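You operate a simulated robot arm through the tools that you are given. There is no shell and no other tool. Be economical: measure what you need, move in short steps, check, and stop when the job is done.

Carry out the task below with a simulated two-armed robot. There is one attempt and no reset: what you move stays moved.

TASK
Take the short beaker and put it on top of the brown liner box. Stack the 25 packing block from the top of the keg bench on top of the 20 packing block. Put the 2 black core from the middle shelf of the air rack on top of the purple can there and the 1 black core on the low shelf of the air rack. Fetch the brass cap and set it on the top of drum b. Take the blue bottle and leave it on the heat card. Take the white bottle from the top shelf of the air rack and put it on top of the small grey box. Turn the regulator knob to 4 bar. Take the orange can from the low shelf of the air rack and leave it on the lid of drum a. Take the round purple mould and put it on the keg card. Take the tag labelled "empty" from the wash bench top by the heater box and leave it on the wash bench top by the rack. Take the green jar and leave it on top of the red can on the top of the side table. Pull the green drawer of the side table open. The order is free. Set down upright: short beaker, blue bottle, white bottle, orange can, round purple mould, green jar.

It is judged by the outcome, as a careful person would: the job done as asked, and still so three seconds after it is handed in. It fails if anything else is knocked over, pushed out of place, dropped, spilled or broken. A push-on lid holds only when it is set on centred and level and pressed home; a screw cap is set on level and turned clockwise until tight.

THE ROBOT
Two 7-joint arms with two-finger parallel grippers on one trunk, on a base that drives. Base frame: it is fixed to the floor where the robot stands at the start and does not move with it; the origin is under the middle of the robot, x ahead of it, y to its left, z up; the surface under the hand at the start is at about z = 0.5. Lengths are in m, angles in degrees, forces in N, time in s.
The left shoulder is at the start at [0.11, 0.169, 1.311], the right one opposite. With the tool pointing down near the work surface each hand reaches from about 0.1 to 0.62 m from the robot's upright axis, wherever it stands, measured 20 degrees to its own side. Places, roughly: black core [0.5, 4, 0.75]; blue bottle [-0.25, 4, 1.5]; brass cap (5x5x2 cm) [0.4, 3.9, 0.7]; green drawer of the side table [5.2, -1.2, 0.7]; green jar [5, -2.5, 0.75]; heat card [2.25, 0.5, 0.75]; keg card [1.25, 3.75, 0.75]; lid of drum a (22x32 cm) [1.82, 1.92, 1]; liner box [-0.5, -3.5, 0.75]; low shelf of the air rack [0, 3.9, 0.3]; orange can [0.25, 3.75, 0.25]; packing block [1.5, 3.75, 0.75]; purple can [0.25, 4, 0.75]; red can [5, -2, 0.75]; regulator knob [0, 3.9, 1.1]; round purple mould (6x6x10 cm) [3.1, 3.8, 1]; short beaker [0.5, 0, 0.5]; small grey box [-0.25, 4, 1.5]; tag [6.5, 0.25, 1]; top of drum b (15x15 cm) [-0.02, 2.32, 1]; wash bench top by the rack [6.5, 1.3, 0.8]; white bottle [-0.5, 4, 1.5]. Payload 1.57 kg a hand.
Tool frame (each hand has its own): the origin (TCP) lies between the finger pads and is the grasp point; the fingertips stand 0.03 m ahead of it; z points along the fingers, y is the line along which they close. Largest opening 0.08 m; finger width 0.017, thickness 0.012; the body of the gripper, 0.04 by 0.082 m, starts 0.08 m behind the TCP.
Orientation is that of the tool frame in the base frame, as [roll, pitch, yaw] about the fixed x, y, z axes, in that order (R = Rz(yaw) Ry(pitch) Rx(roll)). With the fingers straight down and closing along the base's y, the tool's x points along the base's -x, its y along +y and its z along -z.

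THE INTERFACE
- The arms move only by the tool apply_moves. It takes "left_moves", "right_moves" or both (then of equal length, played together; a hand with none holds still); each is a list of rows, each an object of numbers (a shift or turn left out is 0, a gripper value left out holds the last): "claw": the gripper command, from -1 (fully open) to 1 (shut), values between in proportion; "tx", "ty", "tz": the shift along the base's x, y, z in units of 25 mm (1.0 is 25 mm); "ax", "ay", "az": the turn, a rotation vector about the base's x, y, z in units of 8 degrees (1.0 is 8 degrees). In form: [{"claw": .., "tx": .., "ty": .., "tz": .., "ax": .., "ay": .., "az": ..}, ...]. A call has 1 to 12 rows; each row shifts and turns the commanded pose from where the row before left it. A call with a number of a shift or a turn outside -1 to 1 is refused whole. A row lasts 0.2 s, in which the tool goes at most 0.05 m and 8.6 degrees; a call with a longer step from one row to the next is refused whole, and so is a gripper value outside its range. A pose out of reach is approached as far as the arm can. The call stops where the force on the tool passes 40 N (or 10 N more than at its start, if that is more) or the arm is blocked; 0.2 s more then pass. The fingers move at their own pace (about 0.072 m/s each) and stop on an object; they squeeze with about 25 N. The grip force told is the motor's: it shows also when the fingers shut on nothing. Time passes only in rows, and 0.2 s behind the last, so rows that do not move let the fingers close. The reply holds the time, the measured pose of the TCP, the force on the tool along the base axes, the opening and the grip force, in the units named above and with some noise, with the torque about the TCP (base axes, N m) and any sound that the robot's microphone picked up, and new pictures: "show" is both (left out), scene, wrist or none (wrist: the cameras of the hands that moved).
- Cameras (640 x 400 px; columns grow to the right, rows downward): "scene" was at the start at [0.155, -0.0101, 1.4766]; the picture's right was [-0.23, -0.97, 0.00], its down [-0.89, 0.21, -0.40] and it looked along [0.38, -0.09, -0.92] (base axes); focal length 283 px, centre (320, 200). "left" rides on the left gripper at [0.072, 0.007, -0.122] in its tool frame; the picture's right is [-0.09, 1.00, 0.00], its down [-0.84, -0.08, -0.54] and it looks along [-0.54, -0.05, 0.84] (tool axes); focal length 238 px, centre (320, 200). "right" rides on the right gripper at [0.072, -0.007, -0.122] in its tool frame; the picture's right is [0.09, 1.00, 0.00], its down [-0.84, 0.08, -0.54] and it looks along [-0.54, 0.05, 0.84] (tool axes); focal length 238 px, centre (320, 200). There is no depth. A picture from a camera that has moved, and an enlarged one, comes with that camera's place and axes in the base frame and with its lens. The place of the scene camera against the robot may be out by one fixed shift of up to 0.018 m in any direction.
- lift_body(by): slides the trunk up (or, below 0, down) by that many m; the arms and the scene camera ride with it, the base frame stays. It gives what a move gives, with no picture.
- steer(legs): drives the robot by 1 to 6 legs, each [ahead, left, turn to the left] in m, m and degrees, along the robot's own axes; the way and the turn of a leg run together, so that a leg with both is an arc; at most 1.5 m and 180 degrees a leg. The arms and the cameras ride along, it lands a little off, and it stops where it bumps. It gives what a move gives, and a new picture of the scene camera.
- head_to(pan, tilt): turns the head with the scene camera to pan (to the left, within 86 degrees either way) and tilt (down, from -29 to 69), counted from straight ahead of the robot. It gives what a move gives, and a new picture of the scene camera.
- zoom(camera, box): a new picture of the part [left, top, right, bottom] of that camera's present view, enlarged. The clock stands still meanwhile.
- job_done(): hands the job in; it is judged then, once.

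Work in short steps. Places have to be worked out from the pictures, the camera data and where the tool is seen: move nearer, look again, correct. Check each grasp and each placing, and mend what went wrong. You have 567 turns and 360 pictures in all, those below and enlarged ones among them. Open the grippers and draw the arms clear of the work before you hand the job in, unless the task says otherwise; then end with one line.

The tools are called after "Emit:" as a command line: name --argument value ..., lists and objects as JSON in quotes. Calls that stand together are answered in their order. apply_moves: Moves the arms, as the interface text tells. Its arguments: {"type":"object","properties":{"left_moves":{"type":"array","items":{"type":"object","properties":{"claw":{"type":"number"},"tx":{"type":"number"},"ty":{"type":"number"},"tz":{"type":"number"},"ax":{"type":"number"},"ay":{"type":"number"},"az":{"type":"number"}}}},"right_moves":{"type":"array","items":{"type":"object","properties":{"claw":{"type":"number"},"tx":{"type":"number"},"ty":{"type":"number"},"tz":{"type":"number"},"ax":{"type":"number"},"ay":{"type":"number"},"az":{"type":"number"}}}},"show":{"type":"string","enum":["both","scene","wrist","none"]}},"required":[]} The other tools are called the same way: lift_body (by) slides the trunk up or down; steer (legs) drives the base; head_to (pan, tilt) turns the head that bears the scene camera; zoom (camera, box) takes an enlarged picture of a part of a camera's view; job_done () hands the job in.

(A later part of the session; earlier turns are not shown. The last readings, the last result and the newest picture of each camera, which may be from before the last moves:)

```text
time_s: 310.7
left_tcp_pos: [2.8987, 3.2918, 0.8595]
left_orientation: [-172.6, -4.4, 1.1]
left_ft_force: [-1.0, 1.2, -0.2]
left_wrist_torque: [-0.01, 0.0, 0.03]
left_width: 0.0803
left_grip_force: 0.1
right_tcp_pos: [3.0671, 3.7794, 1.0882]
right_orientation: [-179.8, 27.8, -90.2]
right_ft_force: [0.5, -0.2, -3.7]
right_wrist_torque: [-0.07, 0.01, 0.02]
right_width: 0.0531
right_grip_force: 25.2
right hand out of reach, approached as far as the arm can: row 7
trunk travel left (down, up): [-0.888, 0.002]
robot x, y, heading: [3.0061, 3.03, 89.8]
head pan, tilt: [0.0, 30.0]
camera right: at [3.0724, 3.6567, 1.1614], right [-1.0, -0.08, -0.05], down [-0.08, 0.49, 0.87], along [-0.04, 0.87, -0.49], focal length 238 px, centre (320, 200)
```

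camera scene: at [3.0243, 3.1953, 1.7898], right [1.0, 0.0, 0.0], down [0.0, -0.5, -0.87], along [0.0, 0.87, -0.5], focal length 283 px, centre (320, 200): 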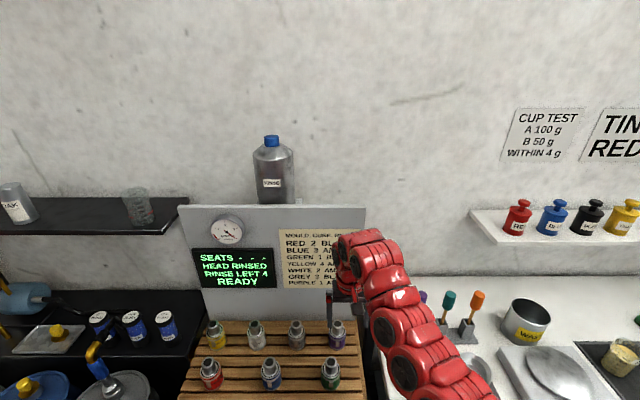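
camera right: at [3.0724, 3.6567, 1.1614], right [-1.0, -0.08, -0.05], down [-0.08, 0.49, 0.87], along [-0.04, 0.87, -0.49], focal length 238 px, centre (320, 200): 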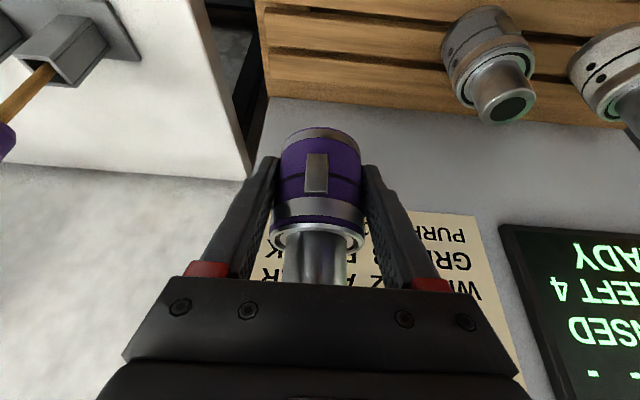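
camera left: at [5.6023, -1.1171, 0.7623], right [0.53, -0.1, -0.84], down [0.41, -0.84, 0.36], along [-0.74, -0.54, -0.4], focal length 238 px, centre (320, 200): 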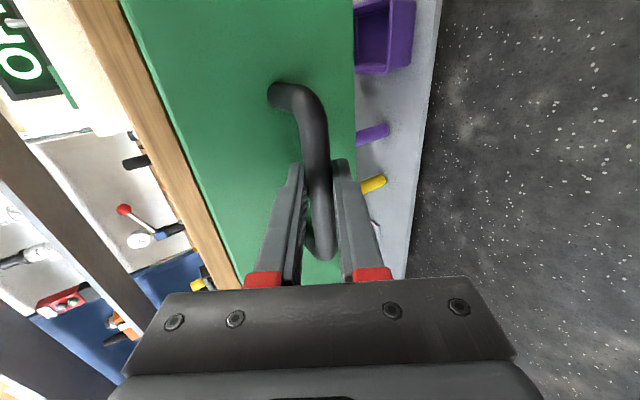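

The mould is held (width 53 mm). I back straight off and strafe left toward the keg bench.

Emit:
steer --legs '[[-0.3, 0, 0], [0, 1.2, 0]]'

Emit:
head_to --pan 25 --tilt 35

```text
time_s: 318.4
left_tcp_pos: [1.6714, 2.988, 0.8596]
left_orientation: [-172.5, -4.1, 2.2]
left_ft_force: [-0.7, 0.3, 0.6]
left_wrist_torque: [0.02, 0.0, 0.01]
left_width: 0.0798
left_grip_force: 0.0
right_tcp_pos: [1.8309, 3.477, 1.0879]
right_orientation: [-179.8, 28.0, -89.2]
right_ft_force: [0.0, 0.8, -3.2]
right_wrist_torque: [-0.03, 0.03, 0.0]
right_width: 0.0529
right_grip_force: 25.2
trunk travel left (down, up): [-0.888, 0.002]
robot x, y, heading: [1.781, 2.7258, 90.8]
head pan, tilt: [0.0, 30.0]
camera scene: at [1.8002, 2.901, 1.7889], right [1.0, 0.02, 0.0], down [0.01, -0.5, -0.87], along [-0.01, 0.87, -0.5], focal length 283 px, centre (320, 200)
```

scene: 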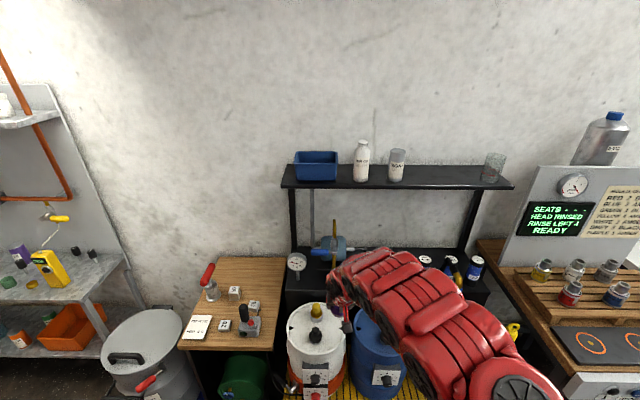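

```text
time_s: 319.3
left_tcp_pos: [1.6733, 2.9884, 0.8596]
left_orientation: [-172.4, -4.3, 2.3]
left_ft_force: [0.0, 0.3, 0.1]
left_wrist_torque: [-0.02, -0.03, 0.03]
left_width: 0.0799
left_grip_force: 0.0
right_tcp_pos: [1.8305, 3.477, 1.0859]
right_orientation: [-179.8, 27.8, -89.2]
right_ft_force: [0.0, 0.0, -2.8]
right_wrist_torque: [-0.05, -0.01, 0.0]
right_width: 0.0528
right_grip_force: 25.0
trunk travel left (down, up): [-0.888, 0.002]
robot x, y, heading: [1.7851, 2.7285, 91.2]
head pan, tilt: [25.0, 35.0]
camera scene: at [1.763, 2.8897, 1.7811], right [0.9, 0.44, 0.0], down [0.25, -0.52, -0.82], along [-0.36, 0.74, -0.57], focal length 283 px, centre (320, 200)
```

scene: 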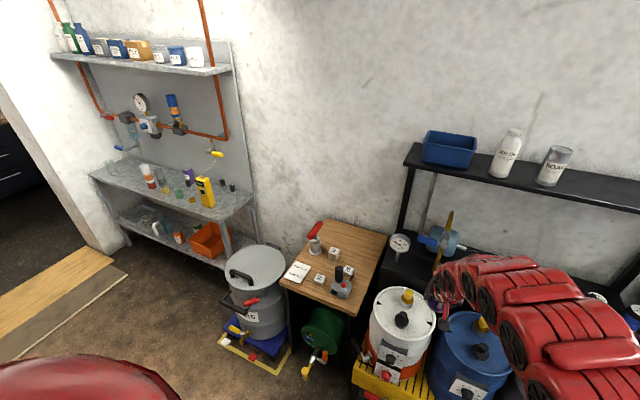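

The small wooden table is the keg bench with the card and numbered blocks. I enlarge it.

Emit:
zoom --camera "scene" --box '[260, 205, 410, 310]'

Emit:
zoom --camera "scene" --box '[40, 0, 290, 270]'

```text
3.81 times, centred on (335, 258) of scene
camera zoom: at [1.763, 2.8897, 1.7811], right [0.9, 0.44, 0.0], down [0.25, -0.52, -0.82], along [-0.36, 0.74, -0.57], focal length 1079 px, centre (263, -19)
```

zoom: 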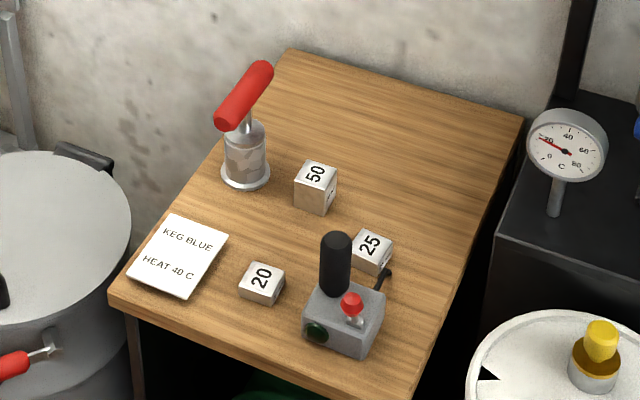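

```text
1.48 times, centred on (165, 135) of scene
camera zoom: at [1.763, 2.8897, 1.7811], right [0.9, 0.44, 0.0], down [0.25, -0.52, -0.82], along [-0.36, 0.74, -0.57], focal length 420 px, centre (550, 296)
```

zoom: 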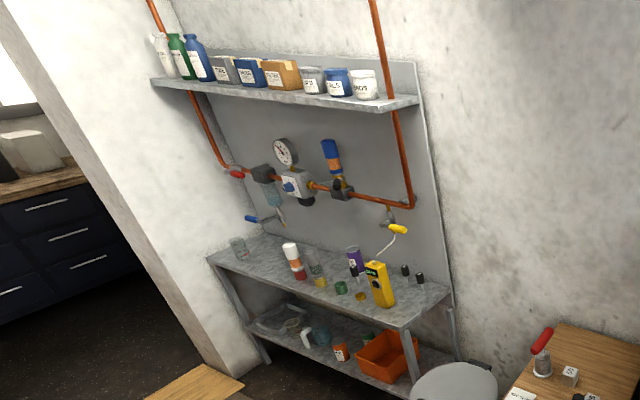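

The keg card is near (1.285, 3.64), and the table front edge at y≈3.55. I position the robot so the right hand lines up, then lower the trunk.

Emit:
steer --legs '[[0, 0.53, -1.0], [0.28, 0, 0]]'

Emit:
lift_body --by -0.17

Emit:
head_to --pan 0 --tilt 50

```text
time_s: 324.1
left_tcp_pos: [1.1246, 3.2615, 0.8585]
left_orientation: [-172.4, -4.3, 0.7]
left_ft_force: [0.2, -0.7, -0.2]
left_wrist_torque: [0.02, 0.03, 0.03]
left_width: 0.0799
left_grip_force: 0.0
right_tcp_pos: [1.2984, 3.7465, 1.0884]
right_orientation: [-179.8, 27.8, -90.7]
right_ft_force: [-0.4, -0.2, -3.0]
right_wrist_torque: [0.02, -0.02, -0.01]
right_width: 0.0526
right_grip_force: 24.5
trunk travel left (down, up): [-0.888, 0.002]
robot x, y, heading: [1.2348, 2.9996, 89.5]
head pan, tilt: [25.0, 35.0]
camera scene: at [1.2131, 3.1611, 1.7813], right [0.91, 0.41, 0.0], down [0.24, -0.52, -0.82], along [-0.34, 0.75, -0.57], focal length 283 px, centre (320, 200)
```

scene: 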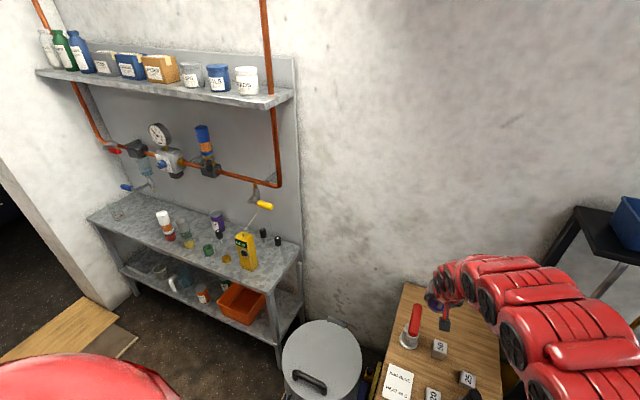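

```text
time_s: 326.0
left_tcp_pos: [1.1239, 3.2633, 0.6897]
left_orientation: [-172.5, -4.2, 0.7]
left_ft_force: [0.8, 1.2, -0.3]
left_wrist_torque: [0.0, 0.02, 0.0]
left_width: 0.0801
left_grip_force: 0.1
right_tcp_pos: [1.297, 3.7487, 0.9166]
right_orientation: [-179.7, 28.0, -90.6]
right_ft_force: [-0.5, -0.2, -2.5]
right_wrist_torque: [0.0, 0.0, -0.01]
right_width: 0.0527
right_grip_force: 24.6
trunk travel left (down, up): [-0.718, 0.172]
robot x, y, heading: [1.2347, 2.9986, 89.5]
head pan, tilt: [25.0, 35.0]
```

```text
time_s: 326.9
left_tcp_pos: [1.1243, 3.2642, 0.6903]
left_orientation: [-172.4, -4.2, 0.6]
left_ft_force: [0.6, 0.4, 0.1]
left_wrist_torque: [0.02, 0.01, 0.02]
left_width: 0.08
left_grip_force: 0.0
right_tcp_pos: [1.2978, 3.748, 0.9168]
right_orientation: [-179.9, 27.8, -90.7]
right_ft_force: [-0.6, -0.2, -3.1]
right_wrist_torque: [-0.02, -0.01, 0.02]
right_width: 0.0529
right_grip_force: 25.4
trunk travel left (down, up): [-0.718, 0.172]
robot x, y, heading: [1.2333, 2.9968, 89.5]
head pan, tilt: [0.0, 50.0]
camera scene: at [1.2502, 3.1598, 1.5893], right [1.0, -0.01, 0.0], down [-0.01, -0.77, -0.64], along [0.01, 0.64, -0.77], focal length 283 px, centre (320, 200)
```

scene: 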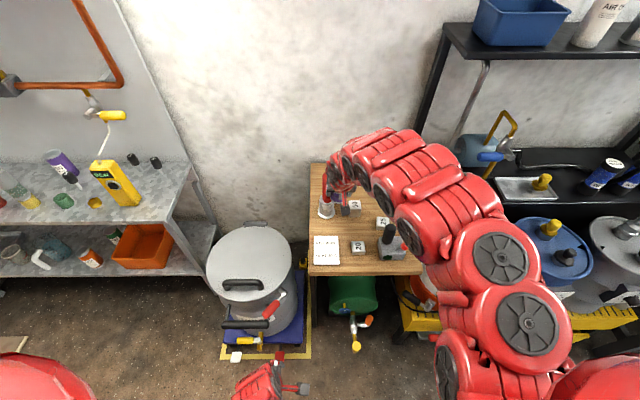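

The held mould is quite near the red-handled weight. I check with the wrist camera before moving.

Emit:
apply_moves --right_moves '[{}]' --show "wrist"

Emit:
zoom --camera "scene" --box '[290, 150, 430, 290]'

```text
time_s: 327.3
left_tcp_pos: [1.1248, 3.2639, 0.6898]
left_orientation: [-172.5, -4.2, 0.6]
left_ft_force: [0.3, 0.1, 0.1]
left_wrist_torque: [0.02, 0.0, -0.01]
left_width: 0.0799
left_grip_force: 0.0
right_tcp_pos: [1.297, 3.7475, 0.9168]
right_orientation: [-179.9, 27.8, -90.7]
right_ft_force: [-0.8, 0.0, -3.0]
right_wrist_torque: [-0.03, -0.03, 0.01]
right_width: 0.0526
right_grip_force: 25.1
trunk travel left (down, up): [-0.718, 0.172]
robot x, y, heading: [1.2316, 2.9985, 89.4]
head pan, tilt: [0.0, 50.0]
camera right: at [1.3015, 3.6258, 0.9913], right [-1.0, -0.07, -0.05], down [-0.07, 0.49, 0.87], along [-0.04, 0.87, -0.49], focal length 238 px, centre (320, 200)
```

right: 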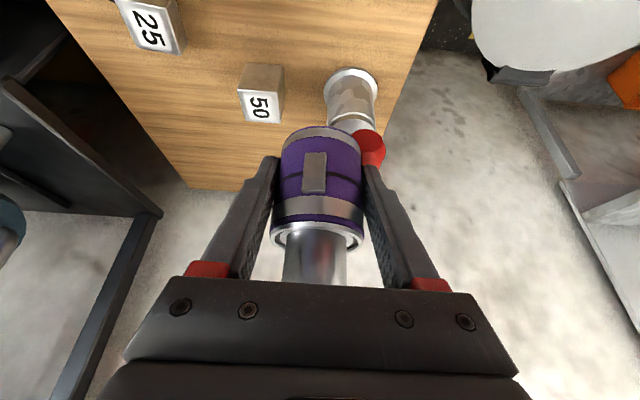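

```text
2.86 times, centred on (360, 220) of scene
camera zoom: at [1.2503, 3.1597, 1.5894], right [1.0, -0.01, 0.0], down [-0.01, -0.77, -0.64], along [0.01, 0.64, -0.77], focal length 809 px, centre (206, 143)
```

zoom: 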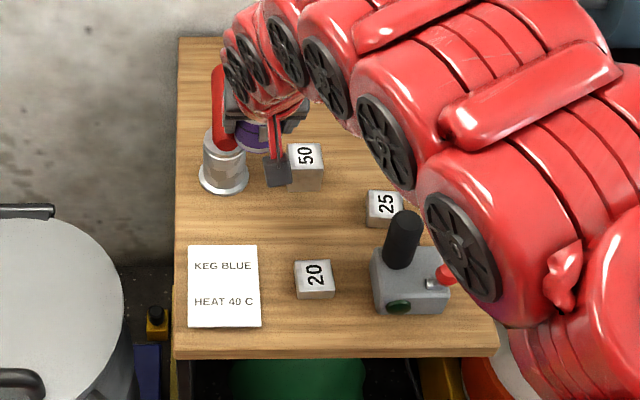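

The red handle is right beside the mould, so I raise the trunk slightly before pulling back.

Emit:
lift_body --by 0.08

Emit:
apply_moves --right_moves '[{"ty": -0.9}, {"ty": -0.9}, {"ty": -0.9, "tx": -0.2}, {"ty": -0.9, "tx": -0.2}, {"ty": -0.9, "tx": -0.2}, {}]' --show "both"

```text
time_s: 328.4
left_tcp_pos: [1.1252, 3.2627, 0.7705]
left_orientation: [-172.6, -4.3, 0.7]
left_ft_force: [-0.1, 0.9, 1.0]
left_wrist_torque: [-0.01, 0.01, -0.03]
left_width: 0.0797
left_grip_force: 0.0
right_tcp_pos: [1.2976, 3.7481, 0.9986]
right_orientation: [-179.9, 27.9, -90.8]
right_ft_force: [0.3, -0.5, -2.9]
right_wrist_torque: [-0.04, 0.0, -0.01]
right_width: 0.0528
right_grip_force: 25.0
trunk travel left (down, up): [-0.798, 0.092]
robot x, y, heading: [1.2313, 2.9977, 89.6]
head pan, tilt: [0.0, 50.0]
```

```text
time_s: 329.9
left_tcp_pos: [1.124, 3.2643, 0.7701]
left_orientation: [-172.5, -4.3, 0.7]
left_ft_force: [0.4, -0.2, 0.1]
left_wrist_torque: [0.0, -0.06, -0.02]
left_width: 0.08
left_grip_force: 0.0
right_tcp_pos: [1.2723, 3.6837, 0.9449]
right_orientation: [-179.9, 27.9, -90.9]
right_ft_force: [-0.6, -0.3, -3.8]
right_wrist_torque: [0.0, 0.03, 0.02]
right_width: 0.0524
right_grip_force: 24.9
right hand out of reach, approached as far as the arm can: row 1, 2, 3, 4, 5
trunk travel left (down, up): [-0.798, 0.092]
robot x, y, heading: [1.2347, 2.9959, 89.3]
head pan, tilt: [0.0, 50.0]
camera scene: at [1.2503, 3.1598, 1.6694], right [1.0, -0.01, 0.0], down [-0.01, -0.77, -0.64], along [0.01, 0.64, -0.77], focal length 283 px, centre (320, 200)
camera right: at [1.2759, 3.5609, 1.0194], right [-1.0, -0.07, -0.05], down [-0.07, 0.49, 0.87], along [-0.04, 0.87, -0.49], focal length 238 px, centre (320, 200)
```

scene: 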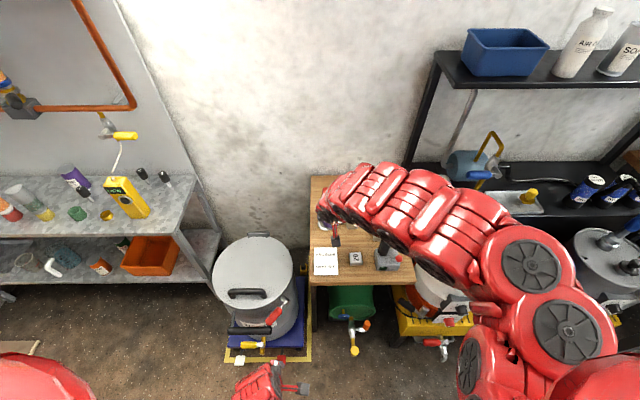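
right: 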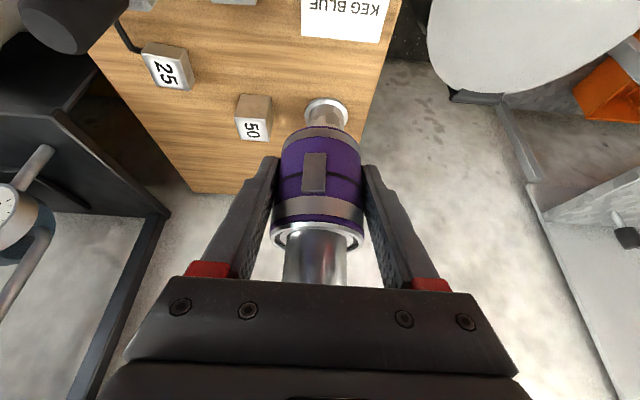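

The mould is clear and the table top is lower than I assumed, at z≈0.685. The card centre is about (1.275, 3.675), so I lower the trunk by 0.12 m and look again.

Emit:
lift_body --by -0.12

Emit:
apply_moves --right_moves '[{}]' --show "both"

```text
time_s: 331.4
left_tcp_pos: [1.1237, 3.2676, 0.6468]
left_orientation: [-172.8, -4.1, 0.7]
left_ft_force: [0.3, 0.3, 0.3]
left_wrist_torque: [-0.02, 0.0, -0.01]
left_width: 0.0799
left_grip_force: 0.0
right_tcp_pos: [1.2719, 3.688, 0.8195]
right_orientation: [-179.9, 27.4, -90.7]
right_ft_force: [0.2, -0.6, -3.8]
right_wrist_torque: [-0.03, -0.01, 0.02]
right_width: 0.0525
right_grip_force: 24.5
trunk travel left (down, up): [-0.678, 0.212]
robot x, y, heading: [1.2305, 3.0003, 89.5]
head pan, tilt: [0.0, 50.0]
```

```text
time_s: 331.8
left_tcp_pos: [1.1232, 3.2675, 0.6476]
left_orientation: [-172.8, -4.2, 0.6]
left_ft_force: [1.2, 0.9, 0.2]
left_wrist_torque: [0.01, 0.01, -0.02]
left_width: 0.08
left_grip_force: 0.0
right_tcp_pos: [1.2732, 3.6876, 0.8196]
right_orientation: [-179.8, 27.5, -90.7]
right_ft_force: [0.4, -0.5, -2.4]
right_wrist_torque: [-0.02, 0.05, 0.0]
right_width: 0.0527
right_grip_force: 24.9
trunk travel left (down, up): [-0.678, 0.212]
robot x, y, heading: [1.2351, 2.9958, 89.5]
head pan, tilt: [0.0, 50.0]
camera scene: at [1.2511, 3.1687, 1.5474], right [1.0, -0.01, 0.0], down [-0.01, -0.77, -0.64], along [0.01, 0.64, -0.77], focal length 283 px, centre (320, 200)
camera right: at [1.2763, 3.5658, 0.895], right [-1.0, -0.07, -0.04], down [-0.07, 0.49, 0.87], along [-0.04, 0.87, -0.5], focal length 238 px, centre (320, 200)
```

scene: 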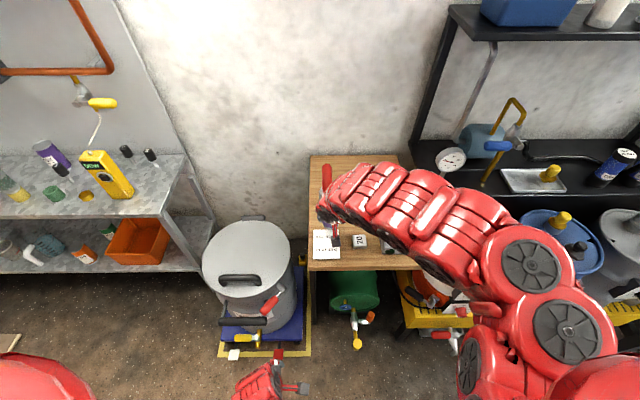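
right: 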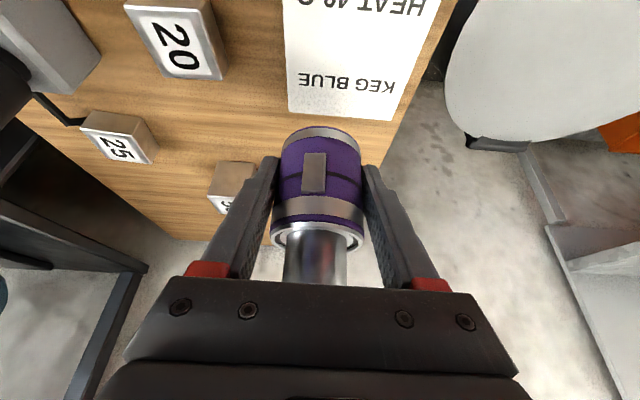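

Using only wrist views, the table is near z=0.72 and the card centre about (1.252, 3.656). I back the base 3 cm and shift the hand left 2 cm.

Emit:
steer --legs '[[-0.032, 0, 0]]'

Emit:
apply_moves --right_moves '[{"tx": -0.8}, {"tz": -0.6}, {}]' --show "both"

```text
time_s: 332.6
left_tcp_pos: [1.1242, 3.238, 0.6476]
left_orientation: [-172.7, -4.2, 0.7]
left_ft_force: [1.0, -0.4, 0.2]
left_wrist_torque: [0.02, 0.02, 0.01]
left_width: 0.08
left_grip_force: 0.1
right_tcp_pos: [1.2728, 3.6556, 0.8205]
right_orientation: [-179.9, 27.6, -90.6]
right_ft_force: [0.3, 0.5, -2.8]
right_wrist_torque: [0.0, 0.0, -0.02]
right_width: 0.0526
right_grip_force: 25.3
trunk travel left (down, up): [-0.678, 0.212]
robot x, y, heading: [1.229, 2.9719, 89.1]
head pan, tilt: [0.0, 50.0]
camera scene: at [1.2504, 3.1379, 1.5481], right [1.0, -0.01, 0.0], down [-0.01, -0.77, -0.64], along [0.01, 0.64, -0.77], focal length 283 px, centre (320, 200)
```

scene: 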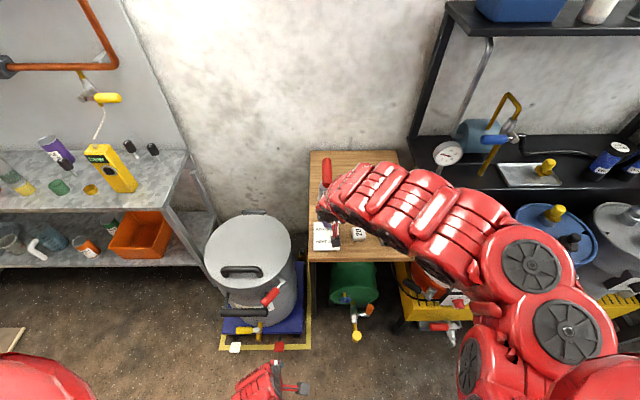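

```text
time_s: 333.4
left_tcp_pos: [1.1242, 3.2372, 0.6494]
left_orientation: [-172.7, -4.3, 0.6]
left_ft_force: [0.4, 0.3, 0.4]
left_wrist_torque: [-0.01, -0.02, 0.01]
left_width: 0.0797
left_grip_force: 0.1
right_tcp_pos: [1.2517, 3.6571, 0.806]
right_orientation: [-179.8, 27.5, -90.7]
right_ft_force: [-0.2, -0.1, -2.6]
right_wrist_torque: [-0.01, 0.03, 0.02]
right_width: 0.0527
right_grip_force: 24.6
trunk travel left (down, up): [-0.678, 0.212]
robot x, y, heading: [1.2292, 2.9681, 89.2]
head pan, tilt: [0.0, 50.0]
camera scene: at [1.2501, 3.1375, 1.5485], right [1.0, -0.01, 0.0], down [-0.01, -0.77, -0.64], along [0.01, 0.64, -0.77], focal length 283 px, centre (320, 200)
camera right: at [1.2546, 3.535, 0.8812], right [-1.0, -0.07, -0.05], down [-0.07, 0.49, 0.87], along [-0.04, 0.87, -0.5], focal length 238 px, centre (320, 200)
```

scene: 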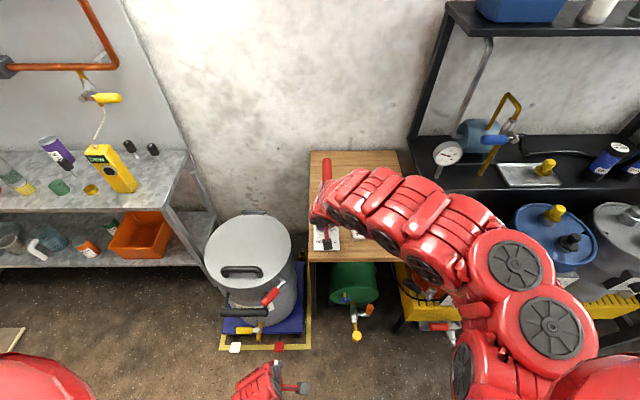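
right: 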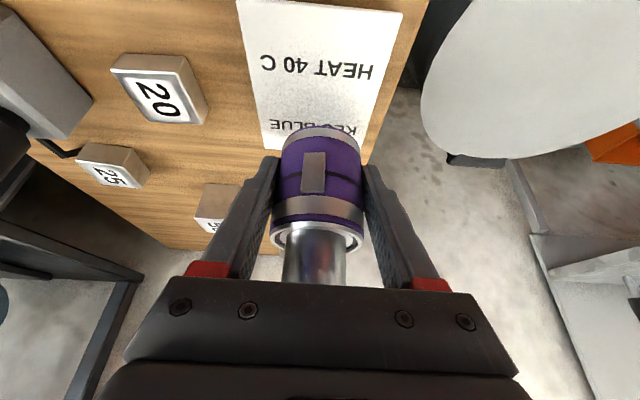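

Card centre is (1.255, 3.646) at z≈0.736, and the mould is nearly centred. I nudge it back 9 mm and go down in small steps.

Emit:
apply_moves --right_moves '[{"ty": -0.36, "tx": 0.1}, {"tz": -0.2}, {}]' --show "none"

Emit:
apply_moves --right_moves '[{"tz": -0.2}, {}]' --show "none"

Emit:
apply_moves --right_moves '[{"tz": -0.2}, {}]' --show "wrist"

```text
time_s: 334.2
left_tcp_pos: [1.125, 3.2377, 0.6487]
left_orientation: [-172.8, -4.3, 0.7]
left_ft_force: [-0.2, -0.6, 1.1]
left_wrist_torque: [0.0, 0.02, 0.0]
left_width: 0.0803
left_grip_force: 0.0
right_tcp_pos: [1.2543, 3.6469, 0.8002]
right_orientation: [-179.8, 27.5, -90.8]
right_ft_force: [0.9, -0.4, -2.7]
right_wrist_torque: [0.0, -0.01, -0.02]
right_width: 0.0526
right_grip_force: 25.1
trunk travel left (down, up): [-0.678, 0.212]
robot x, y, heading: [1.2285, 2.9673, 89.5]
head pan, tilt: [0.0, 50.0]
```

```text
time_s: 334.8
left_tcp_pos: [1.1246, 3.2366, 0.6478]
left_orientation: [-172.7, -4.2, 0.8]
left_ft_force: [1.1, -0.1, 0.6]
left_wrist_torque: [0.0, 0.03, -0.01]
left_width: 0.0801
left_grip_force: 0.0
right_tcp_pos: [1.2521, 3.6477, 0.7964]
right_orientation: [-179.9, 27.5, -90.8]
right_ft_force: [-0.4, 1.2, -3.5]
right_wrist_torque: [-0.04, -0.01, 0.04]
right_width: 0.0526
right_grip_force: 25.3
trunk travel left (down, up): [-0.678, 0.212]
robot x, y, heading: [1.2302, 2.9678, 89.3]
head pan, tilt: [0.0, 50.0]
```

```text
time_s: 335.4
left_tcp_pos: [1.1247, 3.2366, 0.6481]
left_orientation: [-172.9, -4.3, 0.8]
left_ft_force: [0.1, 0.3, -0.9]
left_wrist_torque: [-0.02, 0.0, -0.03]
left_width: 0.0799
left_grip_force: 0.0
right_tcp_pos: [1.2529, 3.6473, 0.7899]
right_orientation: [-179.9, 27.7, -90.8]
right_ft_force: [-0.3, -0.4, -3.1]
right_wrist_torque: [-0.01, 0.0, -0.01]
right_width: 0.0524
right_grip_force: 24.7
trunk travel left (down, up): [-0.678, 0.212]
robot x, y, heading: [1.2282, 2.9664, 89.3]
head pan, tilt: [0.0, 50.0]
camera right: at [1.2573, 3.5265, 0.8662], right [-1.0, -0.07, -0.05], down [-0.07, 0.49, 0.87], along [-0.04, 0.87, -0.5], focal length 238 px, centre (320, 200)
```

right: 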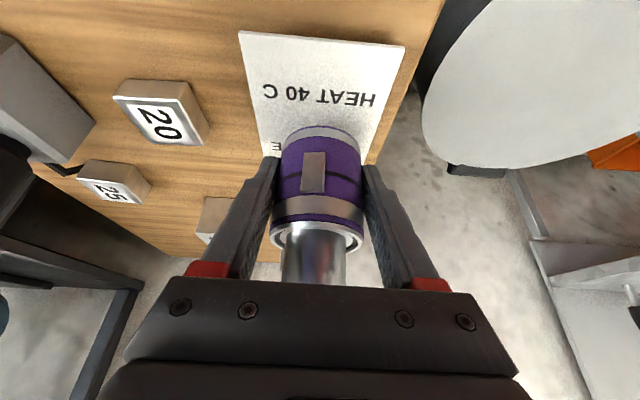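

Emit:
apply_moves --right_moves '[{"tz": -0.2, "ty": -0.15}, {}]' --show "none"

Emit:
apply_moves --right_moves '[{"tz": -0.2}, {}]' --show "none"

Emit:
apply_moves --right_moves '[{"tz": -0.2}, {}]' --show "none"

```text
time_s: 336.0
left_tcp_pos: [1.1243, 3.2363, 0.6483]
left_orientation: [-172.8, -4.2, 0.6]
left_ft_force: [0.5, 0.0, -0.9]
left_wrist_torque: [0.01, 0.01, 0.02]
left_width: 0.0801
left_grip_force: 0.1
right_tcp_pos: [1.2533, 3.6435, 0.7864]
right_orientation: [-179.8, 27.5, -90.8]
right_ft_force: [-0.8, 0.0, -2.7]
right_wrist_torque: [-0.03, 0.01, -0.01]
right_width: 0.0527
right_grip_force: 25.4
trunk travel left (down, up): [-0.678, 0.212]
robot x, y, heading: [1.2339, 2.9644, 89.4]
head pan, tilt: [0.0, 50.0]
```

```text
time_s: 336.6
left_tcp_pos: [1.1248, 3.2361, 0.6487]
left_orientation: [-172.8, -4.1, 0.7]
left_ft_force: [-1.1, 0.3, -0.1]
left_wrist_torque: [0.03, -0.03, -0.04]
left_width: 0.08
left_grip_force: 0.0
right_tcp_pos: [1.2532, 3.6432, 0.7822]
right_orientation: [-179.8, 27.5, -90.8]
right_ft_force: [0.0, -0.8, -3.4]
right_wrist_torque: [-0.01, -0.01, -0.01]
right_width: 0.0524
right_grip_force: 24.3
trunk travel left (down, up): [-0.678, 0.212]
robot x, y, heading: [1.2289, 2.9666, 89.4]
head pan, tilt: [0.0, 50.0]
```

```text
time_s: 337.2
left_tcp_pos: [1.124, 3.2366, 0.649]
left_orientation: [-172.8, -4.2, 0.7]
left_ft_force: [0.9, -0.7, 0.0]
left_wrist_torque: [0.0, 0.02, 0.02]
left_width: 0.0799
left_grip_force: 0.1
right_tcp_pos: [1.2533, 3.6432, 0.7785]
right_orientation: [-179.7, 27.6, -90.7]
right_ft_force: [-0.4, -0.4, -2.8]
right_wrist_torque: [-0.01, 0.0, -0.01]
right_width: 0.0525
right_grip_force: 25.2
trunk travel left (down, up): [-0.678, 0.212]
robot x, y, heading: [1.2308, 2.9701, 89.3]
head pan, tilt: [0.0, 50.0]
```

Emit:
apply_moves --right_moves '[{"tz": -0.2}, {}]' --show "wrist"

Emit:
apply_moves --right_moves '[{"tz": -0.2}, {}]' --show "none"

Emit:
apply_moves --right_moves '[{"tz": -0.2}, {}]' --show "none"

```text
time_s: 337.8
left_tcp_pos: [1.1248, 3.2366, 0.6491]
left_orientation: [-172.8, -4.2, 0.7]
left_ft_force: [-0.5, 0.0, -0.3]
left_wrist_torque: [-0.02, -0.02, 0.0]
left_width: 0.0799
left_grip_force: 0.0
right_tcp_pos: [1.2526, 3.6422, 0.7727]
right_orientation: [-180.0, 27.6, -90.7]
right_ft_force: [0.6, -0.1, 10.4]
right_wrist_torque: [0.33, -0.14, -0.02]
right_width: 0.0527
right_grip_force: 25.2
trunk travel left (down, up): [-0.678, 0.212]
robot x, y, heading: [1.2306, 2.9685, 89.3]
head pan, tilt: [0.0, 50.0]
camera right: at [1.2569, 3.5213, 0.8474], right [-1.0, -0.07, -0.04], down [-0.07, 0.49, 0.87], along [-0.04, 0.87, -0.49], focal length 238 px, centre (320, 200)
```

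right: 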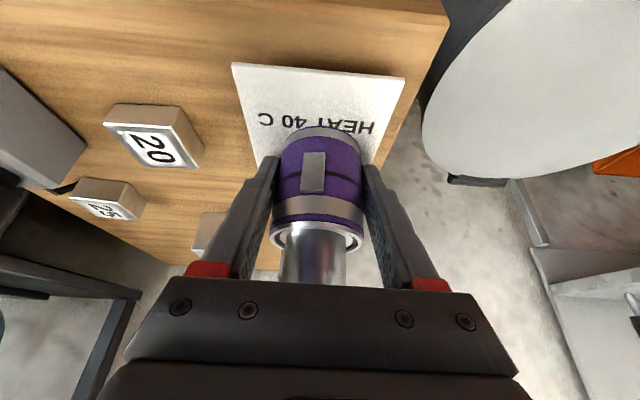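

```text
time_s: 338.4
left_tcp_pos: [1.1253, 3.2359, 0.6488]
left_orientation: [-172.7, -4.2, 0.7]
left_ft_force: [0.1, -0.5, 0.2]
left_wrist_torque: [0.03, -0.01, -0.01]
left_width: 0.0799
left_grip_force: 0.0
right_tcp_pos: [1.2529, 3.642, 0.7683]
right_orientation: [-179.9, 27.7, -90.7]
right_ft_force: [-0.1, -0.3, 23.1]
right_wrist_torque: [0.16, -0.02, 0.03]
right_width: 0.0521
right_grip_force: 24.9
trunk travel left (down, up): [-0.678, 0.212]
robot x, y, heading: [1.2302, 2.9668, 89.4]
head pan, tilt: [0.0, 50.0]
```

```text
time_s: 338.7
left_tcp_pos: [1.1242, 3.2383, 0.6497]
left_orientation: [-172.6, -4.2, 0.8]
left_ft_force: [0.5, 0.9, 0.6]
left_wrist_torque: [0.01, 0.01, 0.0]
left_width: 0.08
left_grip_force: 0.1
right_tcp_pos: [1.2521, 3.6416, 0.7693]
right_orientation: [-179.9, 27.6, -90.6]
right_ft_force: [1.4, -3.1, 9.7]
right_wrist_torque: [-0.1, 0.01, 0.02]
right_width: 0.0524
right_grip_force: 24.9
trunk travel left (down, up): [-0.678, 0.212]
robot x, y, heading: [1.232, 2.9695, 89.7]
head pan, tilt: [0.0, 50.0]
stopped in row 1 (right hand): the force on the tool passed its limit at 53 N (the readings are from after the stop); the commanded pose is now the measured one
```

Contact, with the mould standing on the card. I release and withdraw along the tool axis.

Emit:
apply_moves --right_moves '[{"claw": 0.3}, {"claw": -0.2}, {"claw": -1}, {}, {"ty": -0.3, "tz": 0.6}, {"ty": -0.4, "tz": 0.8}, {"ty": -0.4, "tz": 0.8}, {"ty": -0.4, "tz": 0.8}, {}]' --show "both"

```text
time_s: 340.7
left_tcp_pos: [1.1238, 3.2383, 0.6487]
left_orientation: [-172.7, -4.3, 0.7]
left_ft_force: [0.0, 0.5, 0.0]
left_wrist_torque: [0.01, 0.03, -0.01]
left_width: 0.0801
left_grip_force: 0.0
right_tcp_pos: [1.246, 3.6392, 0.814]
right_orientation: [-179.8, 27.7, -90.6]
right_ft_force: [0.7, -1.0, 0.1]
right_wrist_torque: [0.01, -0.01, 0.02]
right_width: 0.0801
right_grip_force: 0.0
right hand out of reach, approached as far as the arm can: row 6, 7, 8
trunk travel left (down, up): [-0.678, 0.212]
robot x, y, heading: [1.2297, 2.9643, 89.7]
head pan, tilt: [0.0, 50.0]
camera scene: at [1.2505, 3.1372, 1.5482], right [1.0, -0.01, 0.0], down [-0.01, -0.77, -0.64], along [0.01, 0.64, -0.77], focal length 283 px, centre (320, 200)
camera right: at [1.2501, 3.5163, 0.8885], right [-1.0, -0.07, -0.05], down [-0.07, 0.49, 0.87], along [-0.04, 0.87, -0.5], focal length 238 px, centre (320, 200)
```

scene: 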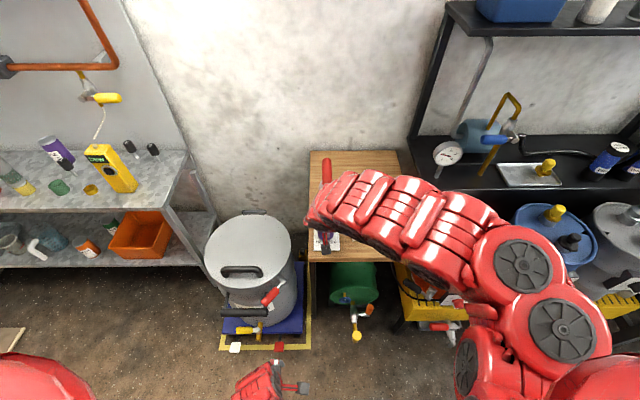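
right: 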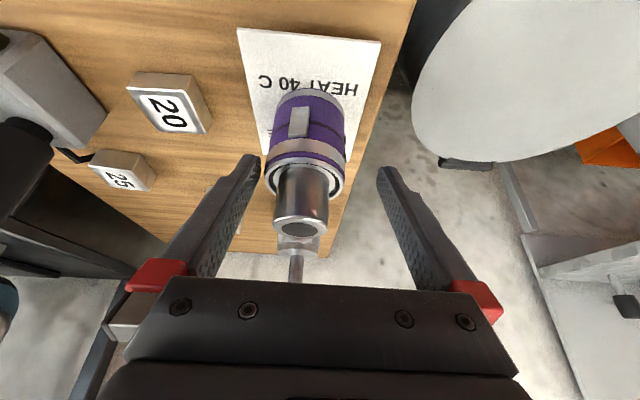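

The mould stands on the card. I lift clear with the trunk and back away; then straighten the hand for the packing blocks.

Emit:
lift_body --by 0.12

Emit:
steer --legs '[[-0.15, 0, 0.5], [0, -0.14, 0]]'

Emit:
apply_moves --right_moves '[{"ax": -0.9}, {"ax": -0.9}, {"ax": -0.9}, {"ax": -0.75}, {}]' --show "both"

```text
time_s: 342.2
left_tcp_pos: [1.1247, 3.2327, 0.7712]
left_orientation: [-172.3, -4.4, 0.7]
left_ft_force: [-0.9, 0.3, -0.6]
left_wrist_torque: [0.0, 0.02, -0.01]
left_width: 0.0802
left_grip_force: 0.1
right_tcp_pos: [1.2463, 3.6325, 0.9383]
right_orientation: [-179.9, 27.9, -90.7]
right_ft_force: [-1.0, -0.3, -0.1]
right_wrist_torque: [0.02, 0.02, 0.01]
right_width: 0.0799
right_grip_force: 0.0
trunk travel left (down, up): [-0.798, 0.092]
robot x, y, heading: [1.2333, 2.9694, 89.5]
head pan, tilt: [0.0, 50.0]
```

```text
time_s: 344.5
left_tcp_pos: [1.2542, 3.0784, 0.7702]
left_orientation: [-172.3, -4.2, 1.2]
left_ft_force: [-0.5, 0.1, -0.4]
left_wrist_torque: [0.02, -0.01, 0.01]
left_width: 0.0801
left_grip_force: 0.0
right_tcp_pos: [1.3708, 3.48, 0.9369]
right_orientation: [-179.7, 27.9, -90.0]
right_ft_force: [0.6, -0.5, 0.1]
right_wrist_torque: [0.01, -0.01, 0.01]
right_width: 0.0801
right_grip_force: 0.0
trunk travel left (down, up): [-0.798, 0.092]
robot x, y, heading: [1.3633, 2.8161, 90.2]
head pan, tilt: [0.0, 50.0]
camera scene: at [1.3804, 2.9748, 1.6694], right [1.0, 0.0, 0.0], down [0.0, -0.77, -0.64], along [0.0, 0.64, -0.77], focal length 283 px, centre (320, 200)
```

scene: 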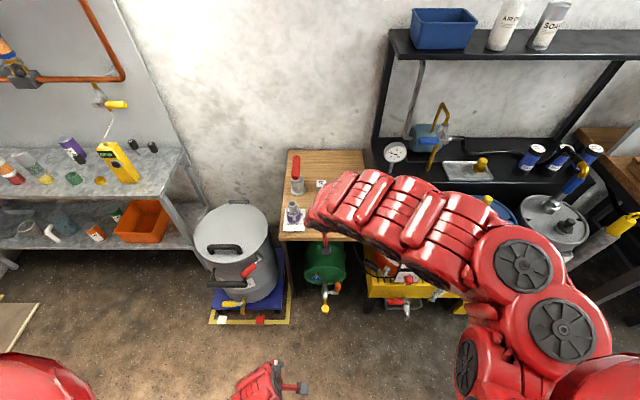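

```text
time_s: 345.7
left_tcp_pos: [1.2562, 3.078, 0.7708]
left_orientation: [-172.2, -4.2, 1.2]
left_ft_force: [-0.6, 0.7, -0.8]
left_wrist_torque: [0.01, -0.02, -0.02]
left_width: 0.0799
left_grip_force: 0.1
right_tcp_pos: [1.3731, 3.4784, 0.9371]
right_orientation: [-179.8, 0.2, -90.1]
right_ft_force: [1.1, 0.2, 0.6]
right_wrist_torque: [0.0, 0.02, 0.0]
right_width: 0.08
right_grip_force: 0.0
trunk travel left (down, up): [-0.798, 0.092]
robot x, y, heading: [1.3641, 2.8133, 90.1]
head pan, tilt: [0.0, 50.0]
camera scene: at [1.3825, 2.9739, 1.6695], right [1.0, 0.0, 0.0], down [0.0, -0.77, -0.64], along [0.0, 0.64, -0.77], focal length 283 px, centre (320, 200)
camera right: at [1.3786, 3.405, 1.0594], right [-1.0, -0.09, 0.0], down [-0.08, 0.83, 0.55], along [-0.05, 0.54, -0.84], focal length 238 px, centre (320, 200)
```

scene: 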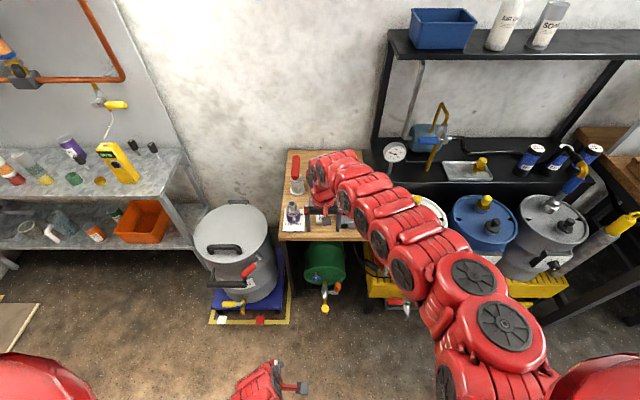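
right: 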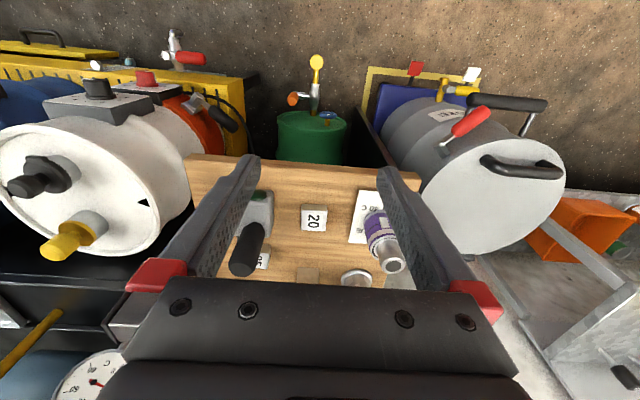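

Clear overhead view. I drive forward and line up over block 25.

Emit:
steer --legs '[[0.24, -0.02, 0]]'

Emit:
apply_moves --right_moves '[{"tx": 0.9}, {"tx": 0.9}, {"tx": 0.8}, {}]' --show "wrist"

```text
time_s: 347.5
left_tcp_pos: [1.2748, 3.3176, 0.771]
left_orientation: [-172.3, -4.2, 1.3]
left_ft_force: [-0.4, -0.7, -0.3]
left_wrist_torque: [-0.02, 0.01, 0.01]
left_width: 0.0798
left_grip_force: 0.2
right_tcp_pos: [1.3912, 3.7174, 0.9379]
right_orientation: [-179.8, 0.4, -90.0]
right_ft_force: [-0.4, 0.0, -0.5]
right_wrist_torque: [-0.02, 0.04, -0.01]
right_width: 0.0799
right_grip_force: 0.1
trunk travel left (down, up): [-0.798, 0.092]
robot x, y, heading: [1.3864, 3.0525, 90.0]
head pan, tilt: [0.0, 50.0]
camera scene: at [1.4011, 3.2128, 1.6695], right [1.0, 0.0, 0.0], down [0.0, -0.77, -0.64], along [0.0, 0.64, -0.77], focal length 283 px, centre (320, 200)
```

scene: 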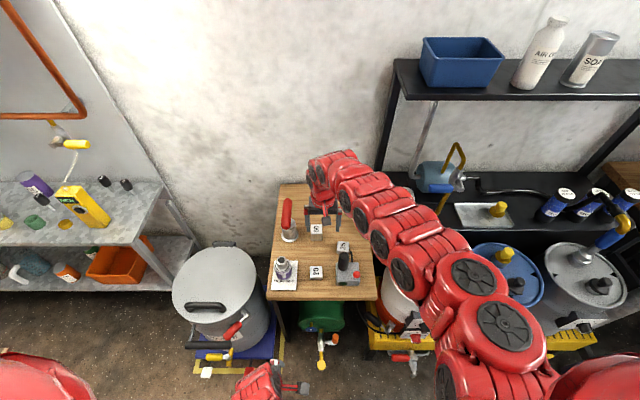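

```text
time_s: 348.5
left_tcp_pos: [1.2737, 3.3169, 0.7697]
left_orientation: [-172.4, -4.1, 1.4]
left_ft_force: [0.5, -0.3, -0.9]
left_wrist_torque: [-0.01, 0.0, 0.0]
left_width: 0.0799
left_grip_force: 0.0
right_tcp_pos: [1.4561, 3.7187, 0.9388]
right_orientation: [-179.8, 0.4, -89.9]
right_ft_force: [0.7, 0.5, 0.3]
right_wrist_torque: [-0.01, 0.01, -0.01]
right_width: 0.08
right_grip_force: 0.0
trunk travel left (down, up): [-0.798, 0.092]
robot x, y, heading: [1.3822, 3.0543, 90.2]
head pan, tilt: [0.0, 50.0]
camera right: at [1.4622, 3.6454, 1.0603], right [-1.0, -0.09, 0.0], down [-0.08, 0.83, 0.55], along [-0.05, 0.54, -0.84], focal length 238 px, centre (320, 200)
```

right: 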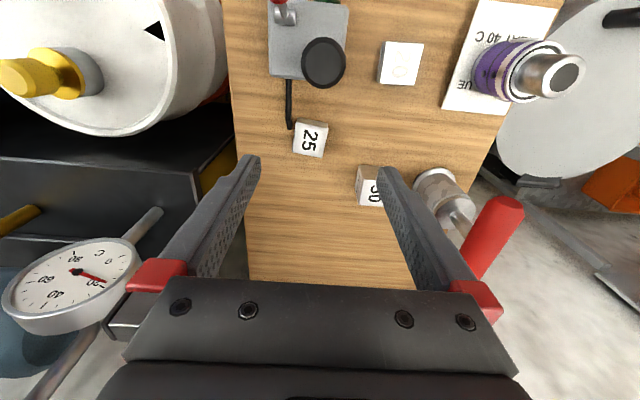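

Block 25 top centre is (1.464, 3.750); block 20 is at (1.369, 3.653). I move over 25 and descend.

Emit:
apply_moves --right_moves '[{"ty": 0.65, "tx": 0.3}, {"ty": 0.6}, {"tz": -1}, {"tz": -1}, {"tz": -1}, {"tz": -1}, {}]' --show "wrist"

```text
time_s: 350.1
left_tcp_pos: [1.2737, 3.3182, 0.7702]
left_orientation: [-172.2, -4.2, 1.3]
left_ft_force: [0.0, 1.2, 0.6]
left_wrist_torque: [0.0, 0.03, 0.0]
left_width: 0.08
left_grip_force: 0.2
right_tcp_pos: [1.4667, 3.7361, 0.8871]
right_orientation: [-179.8, 0.3, -89.8]
right_ft_force: [-0.2, 0.8, -0.1]
right_wrist_torque: [-0.02, 0.03, -0.02]
right_width: 0.0798
right_grip_force: 0.1
right hand out of reach, approached as far as the arm can: row 3, 4, 5, 6
trunk travel left (down, up): [-0.798, 0.092]
robot x, y, heading: [1.385, 3.0505, 90.3]
head pan, tilt: [0.0, 50.0]
camera right: at [1.4715, 3.6631, 1.0092], right [-1.0, -0.09, 0.0], down [-0.08, 0.83, 0.55], along [-0.05, 0.54, -0.84], focal length 238 px, centre (320, 200)
```

right: 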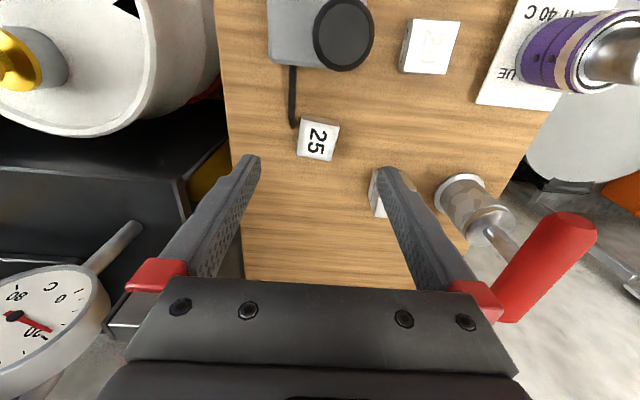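

I'm at the reach limit, so I lower the trunk instead and roll 1.5 cm forward.

Emit:
steer --legs '[[0.015, 0, 0]]'

Emit:
lift_body --by -0.1

Emit:
apply_moves --right_moves '[{}]' --show "wrist"

```text
time_s: 350.8
left_tcp_pos: [1.2743, 3.3303, 0.7716]
left_orientation: [-172.2, -4.2, 1.4]
left_ft_force: [0.0, 0.2, 0.2]
left_wrist_torque: [0.03, -0.04, -0.03]
left_width: 0.0799
left_grip_force: 0.1
right_tcp_pos: [1.4639, 3.75, 0.8887]
right_orientation: [-179.7, 0.3, -89.9]
right_ft_force: [-0.4, 0.2, -0.6]
right_wrist_torque: [0.07, 0.0, -0.03]
right_width: 0.08
right_grip_force: 0.1
trunk travel left (down, up): [-0.798, 0.092]
robot x, y, heading: [1.3858, 3.0687, 89.9]
head pan, tilt: [0.0, 50.0]
camera scene: at [1.4009, 3.2242, 1.6699], right [1.0, 0.0, 0.0], down [0.0, -0.76, -0.64], along [0.0, 0.64, -0.76], focal length 283 px, centre (320, 200)
```

scene: 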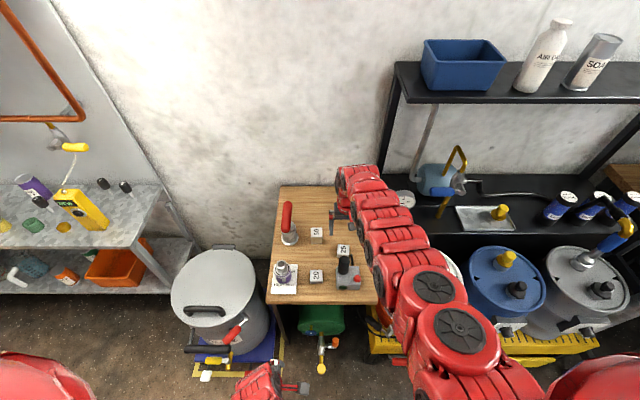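

```text
time_s: 352.2
left_tcp_pos: [1.2735, 3.3322, 0.6708]
left_orientation: [-172.2, -4.2, 1.4]
left_ft_force: [-1.1, -0.5, -0.1]
left_wrist_torque: [0.04, 0.03, -0.01]
left_width: 0.08
left_grip_force: 0.0
right_tcp_pos: [1.4655, 3.7508, 0.7879]
right_orientation: [-179.8, 0.3, -89.9]
right_ft_force: [-0.3, -0.1, 0.1]
right_wrist_torque: [0.03, -0.01, 0.0]
right_width: 0.0801
right_grip_force: 0.1
trunk travel left (down, up): [-0.698, 0.192]
robot x, y, heading: [1.3859, 3.0654, 90.2]
head pan, tilt: [0.0, 50.0]
```

```text
time_s: 352.6
left_tcp_pos: [1.2748, 3.3329, 0.6703]
left_orientation: [-172.3, -4.2, 1.3]
left_ft_force: [0.3, -0.6, -0.7]
left_wrist_torque: [0.0, 0.0, 0.0]
left_width: 0.0798
left_grip_force: 0.0
right_tcp_pos: [1.4651, 3.7515, 0.7888]
right_orientation: [-180.0, 0.3, -89.9]
right_ft_force: [-0.3, 0.9, -0.1]
right_wrist_torque: [0.0, 0.0, -0.01]
right_width: 0.0801
right_grip_force: 0.1
trunk travel left (down, up): [-0.698, 0.192]
robot x, y, heading: [1.3867, 3.0658, 90.4]
head pan, tilt: [0.0, 50.0]
camera right: at [1.4706, 3.6778, 0.9092], right [-1.0, -0.09, 0.0], down [-0.08, 0.83, 0.55], along [-0.05, 0.54, -0.84], focal length 238 px, centre (320, 200)
```

right: 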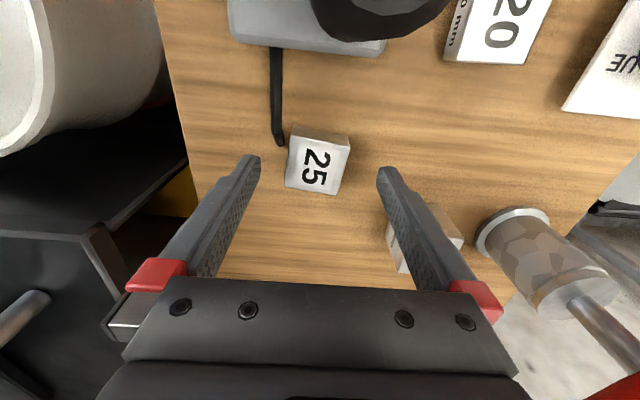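

Block 25 is centred between the fingers. I lower the last 3 cm and close.

Emit:
apply_moves --right_moves '[{"tz": -0.5}, {"tz": -0.4}, {"tz": -0.3}, {}]' --show "none"

```text
time_s: 353.6
left_tcp_pos: [1.2737, 3.3317, 0.6706]
left_orientation: [-172.3, -4.3, 1.4]
left_ft_force: [0.1, -0.2, 0.5]
left_wrist_torque: [-0.01, -0.01, 0.01]
left_width: 0.0799
left_grip_force: 0.0
right_tcp_pos: [1.4682, 3.7401, 0.7624]
right_orientation: [-179.8, 0.3, -89.9]
right_ft_force: [0.0, -0.2, 0.0]
right_wrist_torque: [0.01, 0.03, -0.03]
right_width: 0.08
right_grip_force: 0.0
right hand out of reach, approached as far as the arm can: row 1, 2
trunk travel left (down, up): [-0.698, 0.192]
robot x, y, heading: [1.3865, 3.0676, 90.4]
head pan, tilt: [0.0, 50.0]
```

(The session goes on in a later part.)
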